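You operate a simulated robot arm through the tools that you are given. There is no shell and no other tool. Be economical: measure what you need, move in short steps, check, and stop when the job is done.

You run a simulated robot arm. Do the job below in one go: nothing can be reset, and whatever is moved stays where it is left.

JOB
Put one of the packets from the top of the wide table on the pink card.

It is judged by the outcome, as a careful person would: the job done as asked, and still so three seconds after it is handed in. It fails if anything else is knocked over, pushed out of place, dropped, spilled or broken.

ROBOT AND FRAMES
A 6-joint arm with a two-finger parallel gripper, fixed in place. Base frame: the origin is at the foot of the arm, x ahead of it, y to its left, z up; the work surface is at about z = 0.6. Units: m, degrees, N and s.
With the tool pointing down near the work surface it reaches from about 0.12 to 0.6 m from the base axis. Its first joint turns from -66.0 to 66.0 degrees. Payload 2.7 kg.
The tool frame sits at the grasp point between the pads (the TCP): z along the fingers, y along the line on which they close. The tips reach 0.023 m beyond it. Largest opening 0.094 m; finger width 0.038, thickness 0.01; the body of the gripper, 0.054 by 0.096 m, starts 0.039 m behind the TCP.
Orientation is told as [roll, pitch, yaw] about the base's x, y, z axes, in that order, counted from this pose: with the fingers straight down and closing along the base's y, the tool's x points along the base's -x, its y along +y and its z along -z.

CONTROLS
- The arm moves only by the tool arm_command. Its argument "commands" is a list of rows, each a list of 2 entries, a list of its own where there are three numbers: the shift along the base's x, y, z in m, then the turn about the base's z in degrees. In form: [[[x, y, z], spin], ...]. A call has 1 to 8 rows; each row is the pose to reach, as a shift and turn from the pose commanded when the call began. "fingers" is the finger opening in m, from 0 to 0.094, set as the call begins (left out, the last holds). Rows are played at 5 a second. More than 0.05 m and 8.6 degrees between two rows, or a gripper value outside its range, and nothing of the call is played. A pose out of reach is approached as far as the arm can. The call stops where the force on the tool passes 40 N (or 10 N more than at its start, if that is more) or the arm is blocked; 0.2 s more then pass. Each finger travels about 0.045 m/s and halts on what it meets, pressing with about 33 N; the grip force reading is that of the motor and also rises with nothing between the fingers. The clock runs only during rows and for 0.2 s after the last one: add rows that repeat a pose to give the fingers time. The reply holds the time, the measured pose of the TCP, the force on the tool along the base axes, the opening and the grip force, in the units named above and with some noise, and new pictures: "views" is both (left out), scene, wrist or none.
- Cameras (640 x 400 px; columns grow to the right, rows downward): "scene" is fixed at [0.072, -0.4338, 1.3933]; the picture's right is [0.79, -0.61, 0.00], its down [-0.42, -0.54, -0.73] and it looks along [0.45, 0.57, -0.69] (base axes); focal length 320 px, centre (320, 200). "wrist" rides on the gripper at [-0.039, 0, -0.044] in the tool frame; the picture's right is [0.00, -1.00, 0.00], its down [0.97, 0.00, -0.24] and it looks along [0.24, 0.00, 0.97] (tool axes); focal length 218 px, centre (320, 200). There is no depth. A picture from a camera that has moved, and an enlarged one, comes with that camera's place and axes in the base frame and with its lens.
- inspect(camera, box): a new picture of the part [left, top, right, bottom] of that camera's present view, enlarged. It takes no simulated time.
- close_job(): hands the job in; it is judged then, once.

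Go step by step. Nothing tells you positions but the pictures and the camera data: compare them with the known pose of the tool, close in by small moves and look again before you grip or let go. The budget is 90 turns and 170 pictures, counting those below and the enlarged ones. Unless the task says otherwise, let go and move clear before handing in, and close with one line.

The tools are called after "Emit:" as a command line: name --argument value ..., lists and objects as JSON in quotes. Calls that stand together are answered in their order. arm_command: Moves the arm, as the interface text tells. Its arguments: {"type":"object","properties":{"commands":{"type":"array","items":{"type":"array"}},"fingers":{"type":"number"},"views":{"type":"string","enum":["both","scene","wrist","none"]}},"required":["commands"]} The other tools are called the same way: inspect (camera, box) takes an enlarged picture of a part of a camera's view; close_job () hands the job in.

At the start:

```text
t: 0.0
ee_pos: [0.4232, -0.1192, 0.9182]
orientation: [0.0, 0.0, 0.0]
contact_force: [0.3, -0.5, -0.6]
opening: 0.0943
grip_force: 0.0
```

scene: 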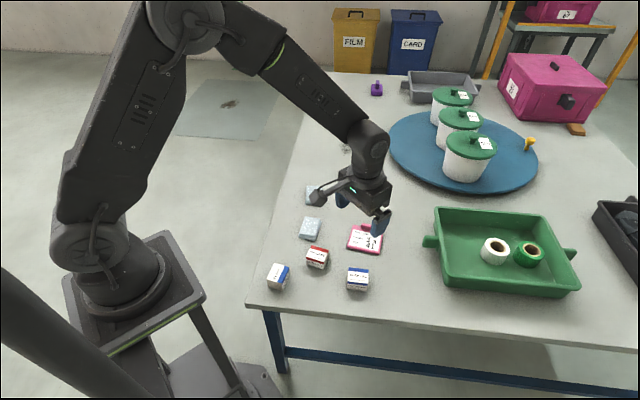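
wrist: 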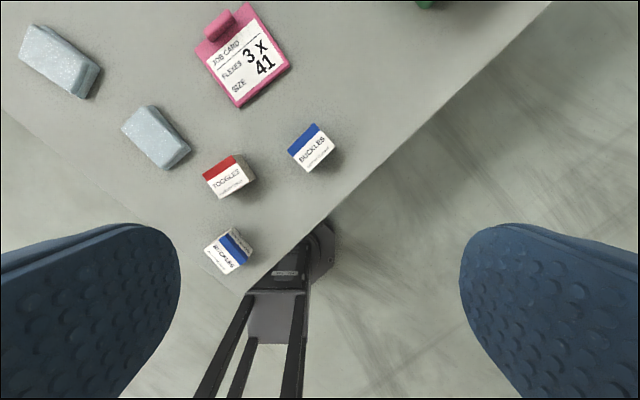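

I see a pink job card with small labelled boxes and some bluish blocks near the front edge of the table. I'll enlarge to tell which of these are packets.

Emit:
inspect --camera "scene" --box '[250, 170, 410, 300]'

Emit:
inspect --camera "wrist" --box '[0, 0, 360, 280]'

Emit:
inspect --camera "scene" --box '[400, 0, 640, 150]'

```text
3.08 times, centred on (330, 235) of scene
camera zoom: at [0.072, -0.4338, 1.3933], right [0.79, -0.61, 0.0], down [-0.42, -0.54, -0.73], along [0.45, 0.57, -0.69], focal length 986 px, centre (289, 92)
```

zoom: 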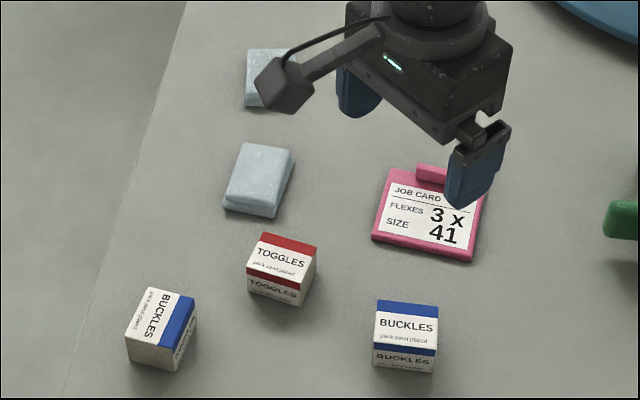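

```text
1.43 times, centred on (180, 140) of wrist
camera zoom: at [0.4631, -0.1193, 0.9618], right [0.0, -1.0, 0.0], down [-0.97, 0.0, 0.24], along [-0.24, 0.0, -0.97], focal length 312 px, centre (520, 286)
```

zoom: 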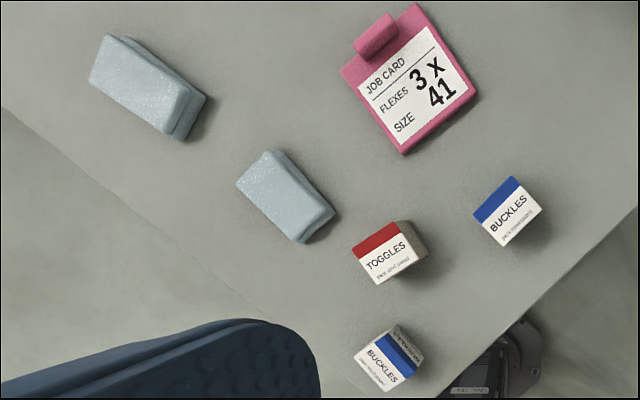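

```text
2.67 times, centred on (520, 75) of scene
camera zoom: at [0.072, -0.4338, 1.3933], right [0.79, -0.61, 0.0], down [-0.42, -0.54, -0.73], along [0.45, 0.57, -0.69], focal length 854 px, centre (-213, 533)
```

zoom: 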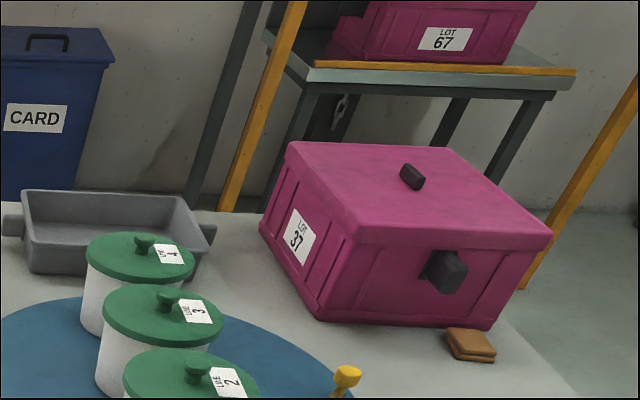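

The boxes' small print and the bluish items need a closer look.

Emit:
inspect --camera "wrist" --box '[190, 110, 350, 210]'

Emit:
inspect --camera "wrist" --box '[10, 10, 210, 180]'

Emit:
inspect --camera "scene" --box '[290, 170, 340, 275]'

Emit:
inspect --camera "scene" --box '[335, 255, 380, 300]'

```text
4.00 times, centred on (270, 160) of wrist
camera zoom: at [0.4631, -0.1193, 0.9618], right [0.0, -1.0, 0.0], down [-0.97, 0.0, 0.24], along [-0.24, 0.0, -0.97], focal length 873 px, centre (520, 360)
```

zoom: 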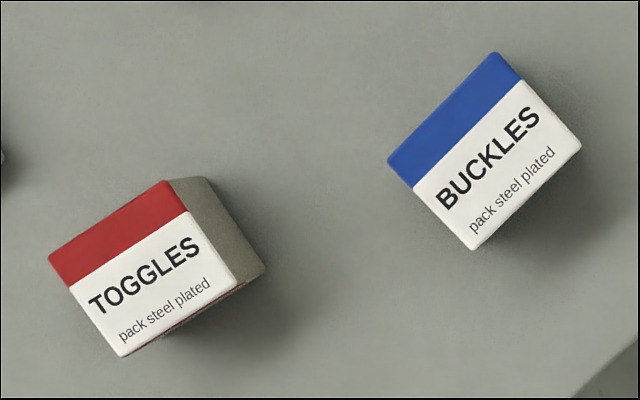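

```text
2.35 times, centred on (110, 95) of wrist
camera zoom: at [0.4631, -0.1193, 0.9618], right [0.0, -1.0, 0.0], down [-0.97, 0.0, 0.24], along [-0.24, 0.0, -0.97], focal length 514 px, centre (814, 447)
```

zoom: 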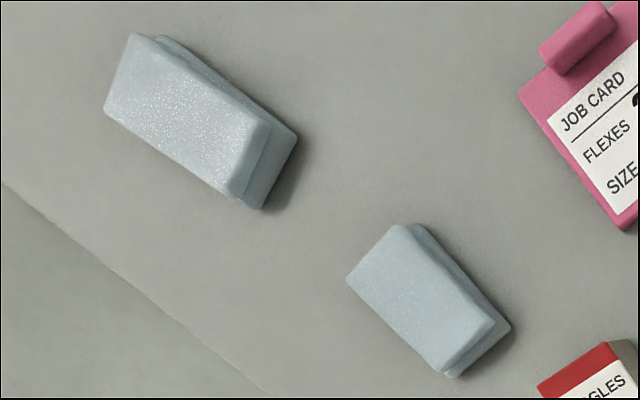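

```text
3.81 times, centred on (315, 222) of scene
camera zoom: at [0.072, -0.4338, 1.3933], right [0.79, -0.61, 0.0], down [-0.42, -0.54, -0.73], along [0.45, 0.57, -0.69], focal length 1220 px, centre (339, 114)
```

zoom: 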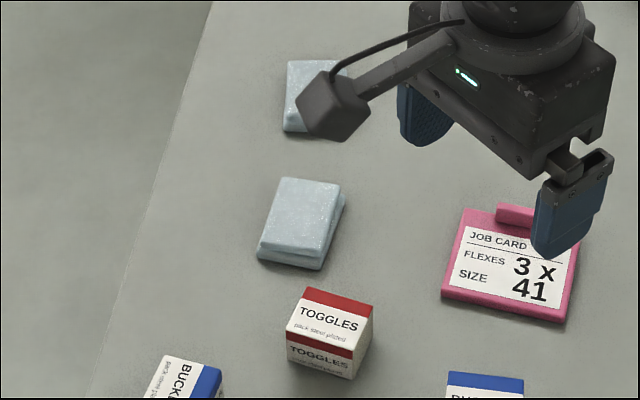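

```text
8.89 times, centred on (358, 278) of scene
camera zoom: at [0.072, -0.4338, 1.3933], right [0.79, -0.61, 0.0], down [-0.42, -0.54, -0.73], along [0.45, 0.57, -0.69], focal length 2847 px, centre (-13, -489)
```

zoom: 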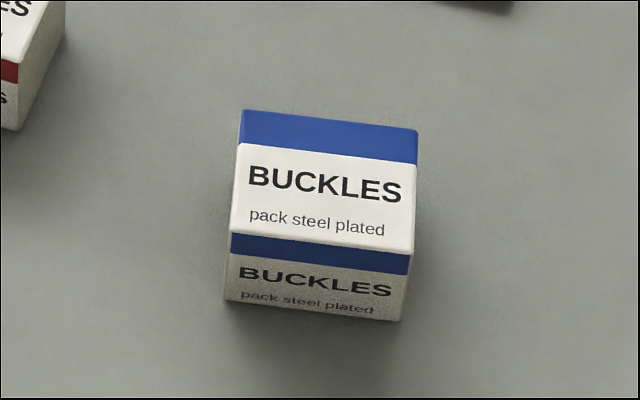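

The labelled cartons ("pack steel plated") are the packets, and the bluish items are folded cloths. The right-hand BUCKLES packet is at about (0.463, -0.106), top z≈0.637, turned about 45°. The card centre is about (0.586, -0.011), with its clip on the far-left side. I'll move above the packet with a 45° spin, so that the fingers stay clear of the clip when placing.

Emit:
arm_command --commands '[[[0.006, 0.002, -0.02], 7.5], [[0.012, 0.004, -0.05], 15], [[0.02, 0.006, -0.08], 22.5], [[0.027, 0.008, -0.11], 30], [[0.033, 0.011, -0.14], 37.5], [[0.039, 0.013, -0.17], 45], [[0.039, 0.013, -0.18], 45], [[0.039, 0.013, -0.18], 45]]' --fingers 0.094

```text
t: 1.8
ee_pos: [0.4645, -0.1066, 0.7371]
orientation: [-0.1, 0.0, 45.2]
contact_force: [0.0, -0.4, -0.4]
opening: 0.0938
grip_force: 0.0
camera wrist: at [0.4917, -0.0788, 0.7821], right [0.71, -0.71, 0.0], down [-0.69, -0.69, 0.24], along [-0.17, -0.17, -0.97], focal length 218 px, centre (320, 200)
```

scene: 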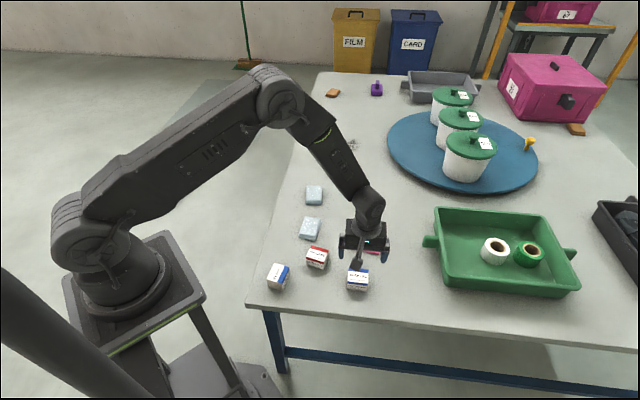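
wrist: 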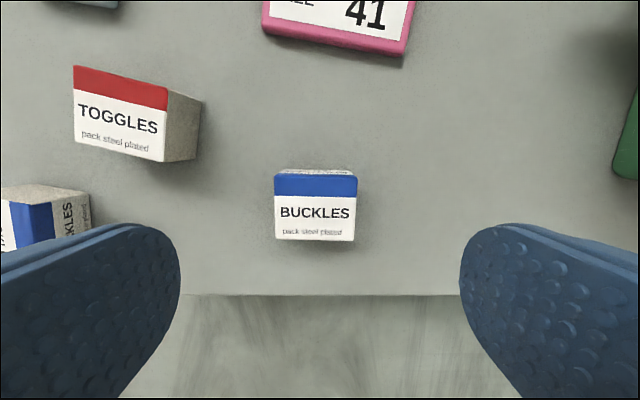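

The packet top sits about 3 mm off the tool axis and is rotated about 2° from it. I'll correct both, lower most of the way and look again.

Emit:
arm_command --commands '[[[-0.002, 0.001, -0.02], -2], [[-0.003, 0.001, -0.04], -2], [[-0.003, 0.001, -0.06], -2], [[-0.003, 0.001, -0.075], -2], [[-0.003, 0.001, -0.075], -2]]'

Emit:
inspect --camera "scene" --box '[310, 220, 410, 300]'

```text
t: 3.0
ee_pos: [0.4599, -0.1043, 0.6635]
orientation: [0.1, 0.1, 42.9]
contact_force: [-1.2, 0.2, -0.1]
opening: 0.094
grip_force: 0.1
camera wrist: at [0.4888, -0.0786, 0.7069], right [0.68, -0.73, 0.0], down [-0.71, -0.66, 0.24], along [-0.18, -0.16, -0.97], focal length 218 px, centre (320, 200)
```

scene: 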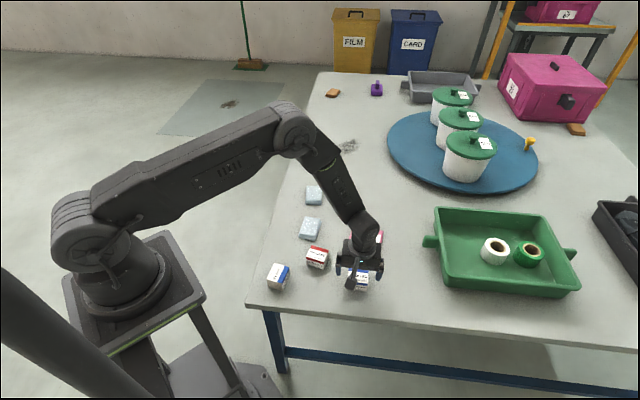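
wrist: 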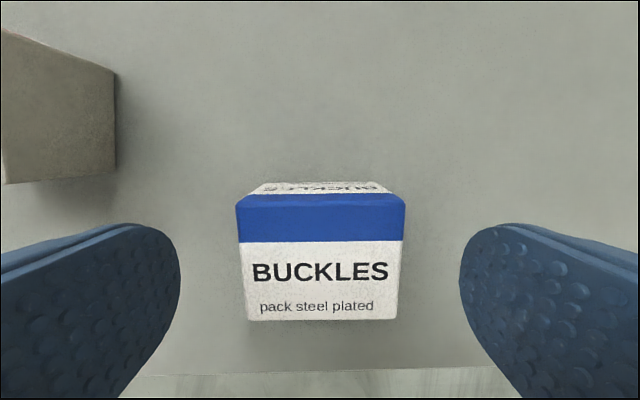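

```text
5.00 times, centred on (360, 260) of scene
camera zoom: at [0.072, -0.4338, 1.3933], right [0.79, -0.61, 0.0], down [-0.42, -0.54, -0.73], along [0.45, 0.57, -0.69], focal length 1602 px, centre (120, -100)
```

zoom: 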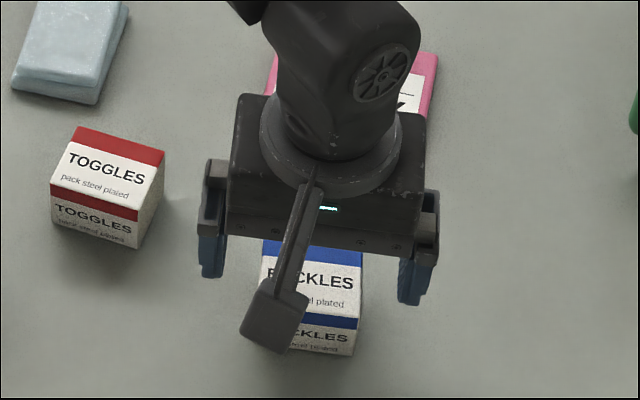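

The packet is centred and aligned between the fingers, with its top at about 0.641. I'll lower to about 0.629 and close.

Emit:
arm_command --commands '[[[0.001, 0.001, -0.015], 0], [[0.002, 0.001, -0.028], 0], [[0.002, 0.001, -0.034], 0], [[0.002, 0.001, -0.034], 0]]' --views "wrist"

Emit:
arm_command --commands '[[[0, 0, 0], 0], [[0, 0, 0], 0], [[0, 0, 0], 0], [[0, 0, 0], 0], [[0, 0, 0], 0], [[0, 0, 0], 0]]' --fingers 0.04

```text
t: 4.0
ee_pos: [0.4626, -0.1042, 0.6299]
orientation: [0.1, 0.0, 43.1]
contact_force: [-0.7, -0.6, -0.6]
opening: 0.094
grip_force: 0.1
camera wrist: at [0.4905, -0.0777, 0.6728], right [0.68, -0.73, 0.0], down [-0.71, -0.66, 0.24], along [-0.18, -0.16, -0.97], focal length 218 px, centre (320, 200)
```

wrist: 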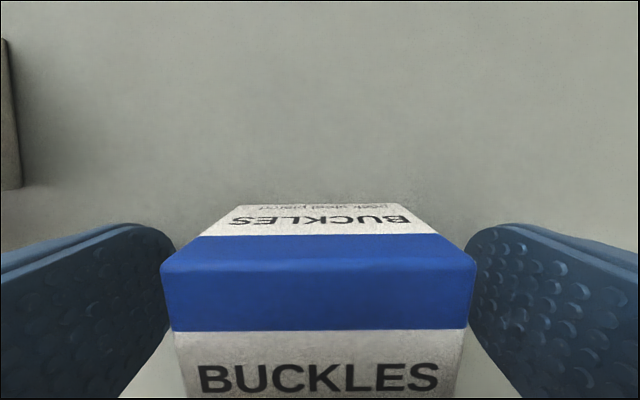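

```text
t: 5.4
ee_pos: [0.462, -0.1052, 0.6298]
orientation: [0.1, 0.0, 43.0]
contact_force: [-0.7, 0.3, 0.3]
opening: 0.0557
grip_force: 32.8
camera wrist: at [0.4905, -0.0777, 0.673], right [0.68, -0.73, 0.0], down [-0.71, -0.66, 0.24], along [-0.18, -0.16, -0.97], focal length 218 px, centre (320, 200)
```

scene: 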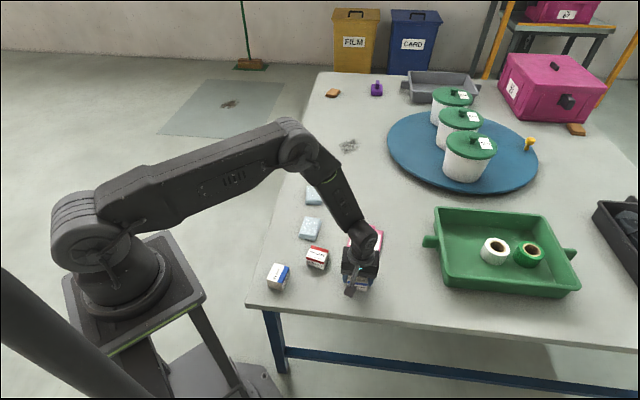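
wrist: 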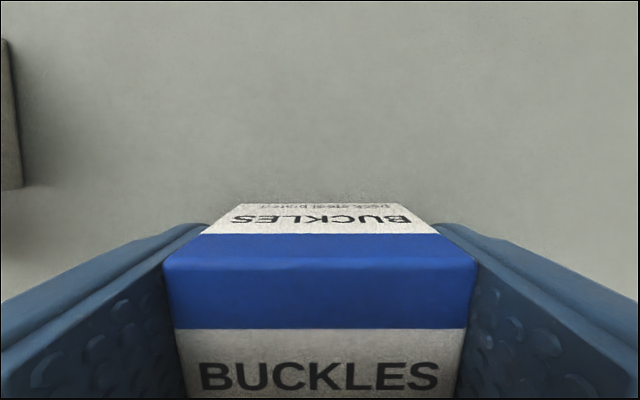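

The packet is gripped at a 0.056 m opening. I'll lift it straight up, then move part-way toward the card and look.

Emit:
arm_command --commands '[[[0, 0, 0.03], 0], [[0, 0, 0.07], 0], [[0, 0, 0.1], 0], [[0.025, 0.02, 0.1], 0], [[0.055, 0.043, 0.1], 0], [[0.085, 0.066, 0.1], 0], [[0.11, 0.086, 0.1], 0], [[0.11, 0.086, 0.1], 0]]'

Emit:
inspect --camera "scene" --box '[310, 180, 430, 270]'

```text
t: 7.2
ee_pos: [0.5734, -0.0174, 0.7291]
orientation: [0.0, 0.0, 43.0]
contact_force: [0.0, 0.0, -1.3]
opening: 0.0555
grip_force: 32.8
camera wrist: at [0.6012, 0.0088, 0.7726], right [0.68, -0.73, 0.0], down [-0.71, -0.66, 0.24], along [-0.18, -0.16, -0.97], focal length 218 px, centre (320, 200)
```

scene: 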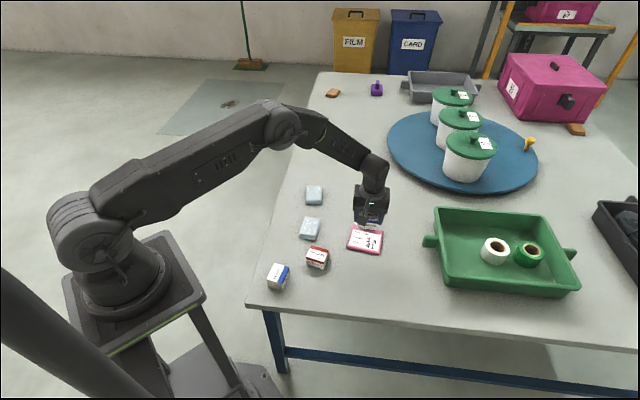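
wrist: 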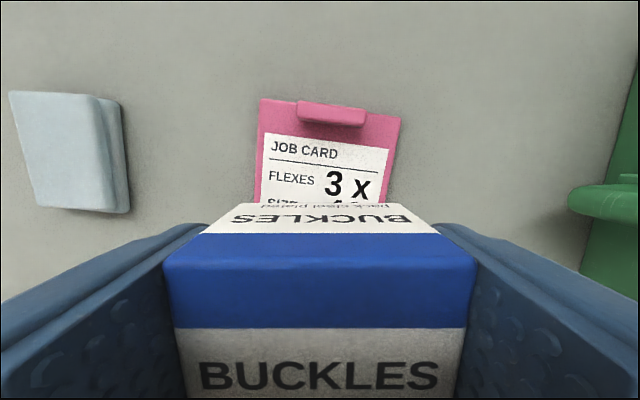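

```text
4.44 times, centred on (370, 225) of scene
camera zoom: at [0.0721, -0.4338, 1.3933], right [0.79, -0.61, 0.0], down [-0.42, -0.54, -0.73], along [0.45, 0.57, -0.69], focal length 1424 px, centre (98, 89)
```

zoom: 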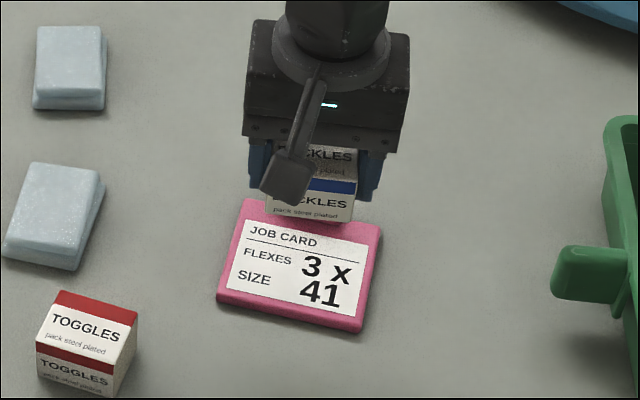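

The card centre comes out at about (0.585, -0.009), turned about 7° from the tool. I'll shift to sit on its paper just clear of the clip, turn -7°, and lower to just above it.

Emit:
arm_command --commands '[[[0.01, 0.006, -0.01], -7], [[0.01, 0.006, -0.03], -7], [[0.01, 0.006, -0.05], -7], [[0.01, 0.006, -0.065], -7], [[0.01, 0.006, -0.077], -7], [[0.01, 0.006, -0.077], -7]]'

Emit:
inspect --camera "scene" --box '[325, 200, 405, 260]'

```text
t: 8.6
ee_pos: [0.5832, -0.0109, 0.6517]
orientation: [0.0, 0.0, 35.9]
contact_force: [-0.2, -0.2, -1.5]
opening: 0.056
grip_force: 32.9
camera wrist: at [0.6137, 0.011, 0.6956], right [0.59, -0.81, 0.0], down [-0.79, -0.57, 0.24], along [-0.19, -0.14, -0.97], focal length 218 px, centre (320, 200)
```

scene: 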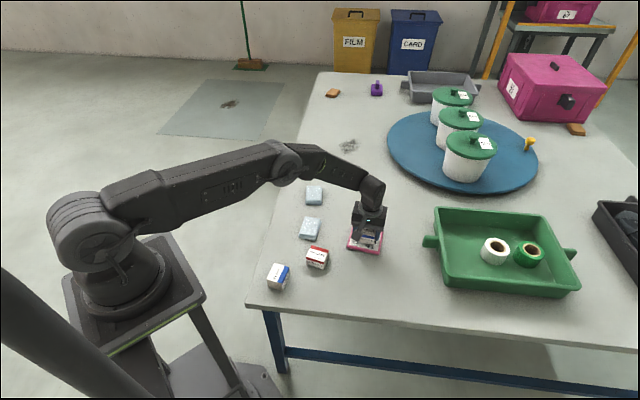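
wrist: 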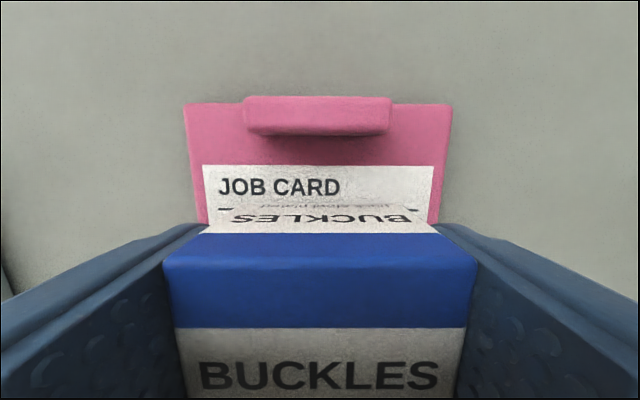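

```text
6.67 times, centred on (365, 230) of scene
camera zoom: at [0.072, -0.4338, 1.3933], right [0.79, -0.61, 0.0], down [-0.42, -0.54, -0.73], along [0.45, 0.57, -0.69], focal length 2135 px, centre (20, 0)
```

zoom: 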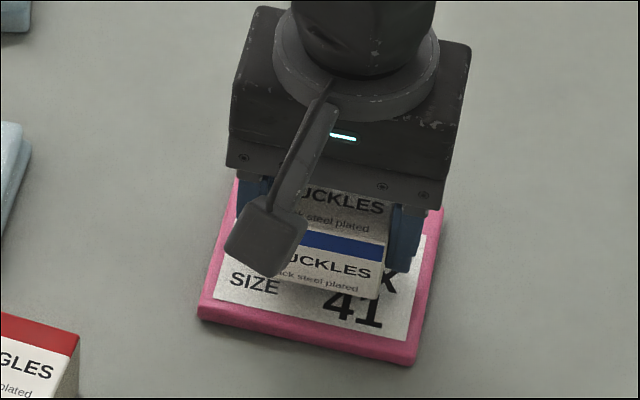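

The packet is square with the card and centred over it, clear of the clip. I'll lower in small steps and watch the force for contact.

Emit:
arm_command --commands '[[[0, 0, -0.004], 0], [[0, 0, -0.008], 0], [[0, 0, -0.009], 0]]' --views "none"

Emit:
inspect --camera "scene" --box '[340, 215, 390, 255]'

```text
t: 9.4
ee_pos: [0.5814, -0.0113, 0.6443]
orientation: [0.0, -0.1, 36.0]
contact_force: [-0.5, 0.7, -1.6]
opening: 0.0556
grip_force: 32.9
```

```text
10.00 times, centred on (365, 235) of scene
camera zoom: at [0.072, -0.4338, 1.3933], right [0.79, -0.61, 0.0], down [-0.42, -0.54, -0.73], along [0.45, 0.57, -0.69], focal length 3203 px, centre (-130, -150)
```

zoom: 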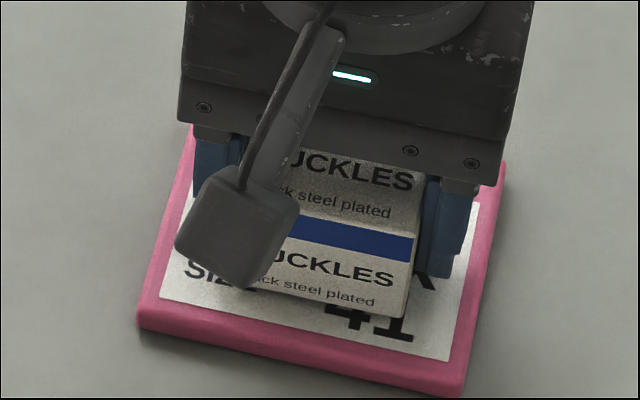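

No contact yet at 0.644. I'll continue down in 1–2 mm steps.

Emit:
arm_command --commands '[[[0, 0, -0.002], 0], [[0, 0, -0.003], 0], [[0, 0, -0.003], 0]]' --views "none"

Emit:
arm_command --commands '[[[0, 0, -0.001], 0], [[0, 0, -0.001], 0]]' --views "none"

```text
t: 10.2
ee_pos: [0.5806, -0.0122, 0.6402]
orientation: [0.1, 0.0, 36.0]
contact_force: [-0.3, 0.3, -1.1]
opening: 0.0556
grip_force: 32.7
```

```text
t: 10.8
ee_pos: [0.5813, -0.0109, 0.6396]
orientation: [0.1, 0.0, 36.0]
contact_force: [-1.2, 0.9, 0.3]
opening: 0.0558
grip_force: 32.7
```

Emit:
arm_command --commands '[[[0, 0, -0.001], 0], [[0, 0, -0.001], 0]]' --views "none"

```text
t: 11.4
ee_pos: [0.5811, -0.0116, 0.6391]
orientation: [-0.1, 0.1, 36.0]
contact_force: [-1.9, -0.8, 9.3]
opening: 0.0558
grip_force: 33.1
```

The force rose to 9 N, so the packet now rests on the card. I'll open the fingers.

Emit:
arm_command --commands '[[[0, 0, 0.0005], 0], [[0, 0, 0.0005], 0], [[0, 0, 0.0005], 0], [[0, 0, 0.0005], 0], [[0, 0, 0.0005], 0]]' --fingers 0.09

```text
t: 12.6
ee_pos: [0.5803, -0.0123, 0.6392]
orientation: [0.0, 0.0, 35.9]
contact_force: [-0.5, -0.9, 0.9]
opening: 0.09
grip_force: 0.1
camera wrist: at [0.6135, 0.0108, 0.6823], right [0.59, -0.81, 0.0], down [-0.79, -0.57, 0.24], along [-0.19, -0.14, -0.97], focal length 218 px, centre (320, 200)
```

scene: 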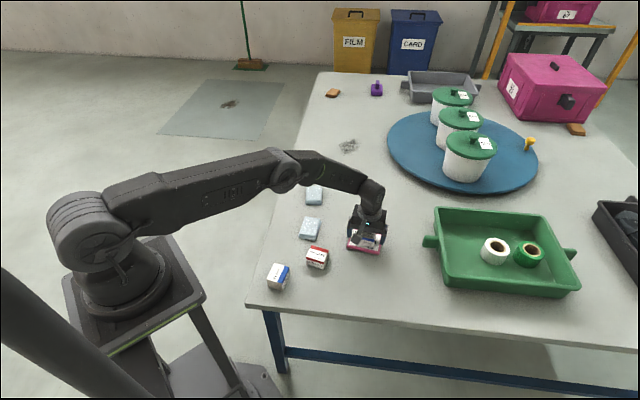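
wrist: 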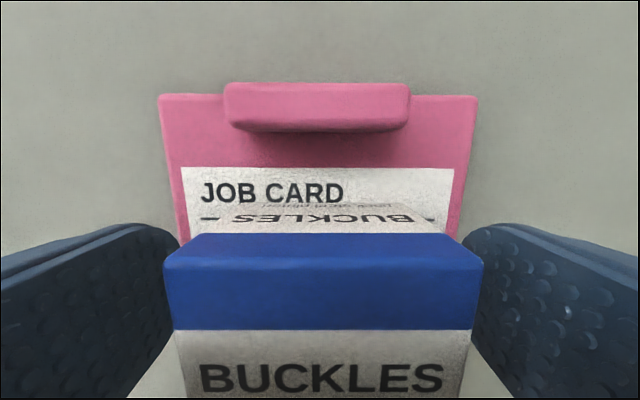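

The packet is free and sits on the card. I'll lift straight up and clear.

Emit:
arm_command --commands '[[[0, 0, 0.03], 0], [[0, 0, 0.07], 0], [[0, 0, 0.11], 0], [[-0.04, 0, 0.14], 0], [[-0.08, 0, 0.17], 0], [[-0.12, 0, 0.19], 0], [[-0.12, 0, 0.19], 0]]'

Emit:
inspect --camera "scene" --box '[260, 170, 420, 300]'

```text
t: 14.2
ee_pos: [0.4627, -0.0113, 0.8298]
orientation: [0.0, 0.0, 36.0]
contact_force: [1.2, -0.4, -0.5]
opening: 0.0899
grip_force: 0.1
camera wrist: at [0.494, 0.0112, 0.8722], right [0.59, -0.81, 0.0], down [-0.79, -0.57, 0.24], along [-0.19, -0.14, -0.97], focal length 218 px, centre (320, 200)
```

scene: 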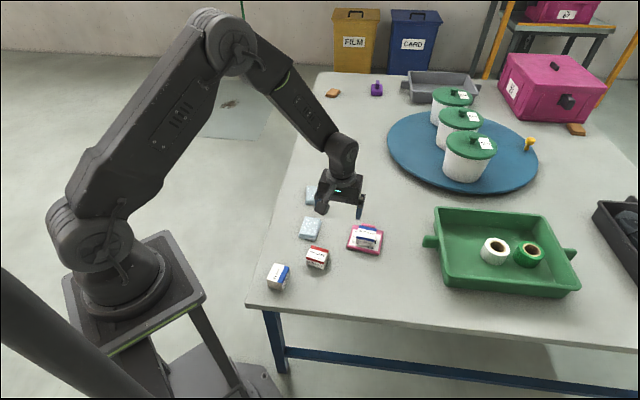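
wrist: 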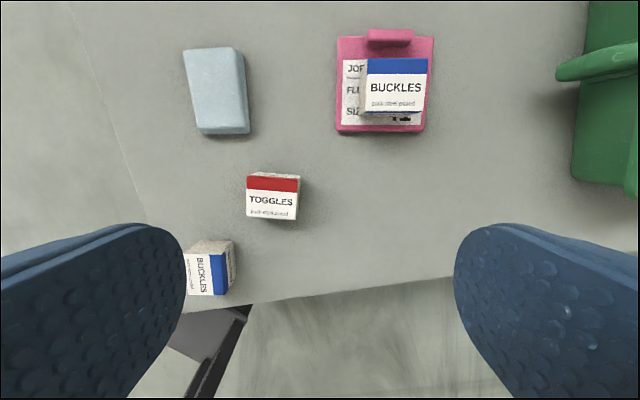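

```text
3.08 times, centred on (340, 235) of scene
camera zoom: at [0.072, -0.4338, 1.3933], right [0.79, -0.61, 0.0], down [-0.42, -0.54, -0.73], along [0.45, 0.57, -0.69], focal length 986 px, centre (258, 92)
```

zoom: 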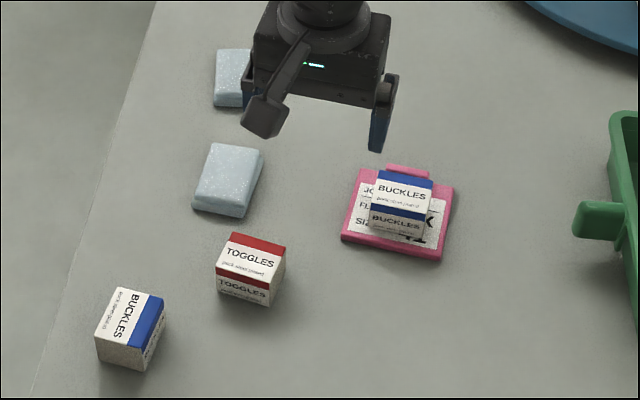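

The BUCKLES packet rests upright and wholly on the pink card. The rest of the table is undisturbed and the gripper is clear, so I'm handing in.

Emit:
close_job

```text
The job is handed in.
```

One BUCKLES packet from the wide table is now standing on the pink card, the gripper is clear, nothing else was moved, and the job is handed in.
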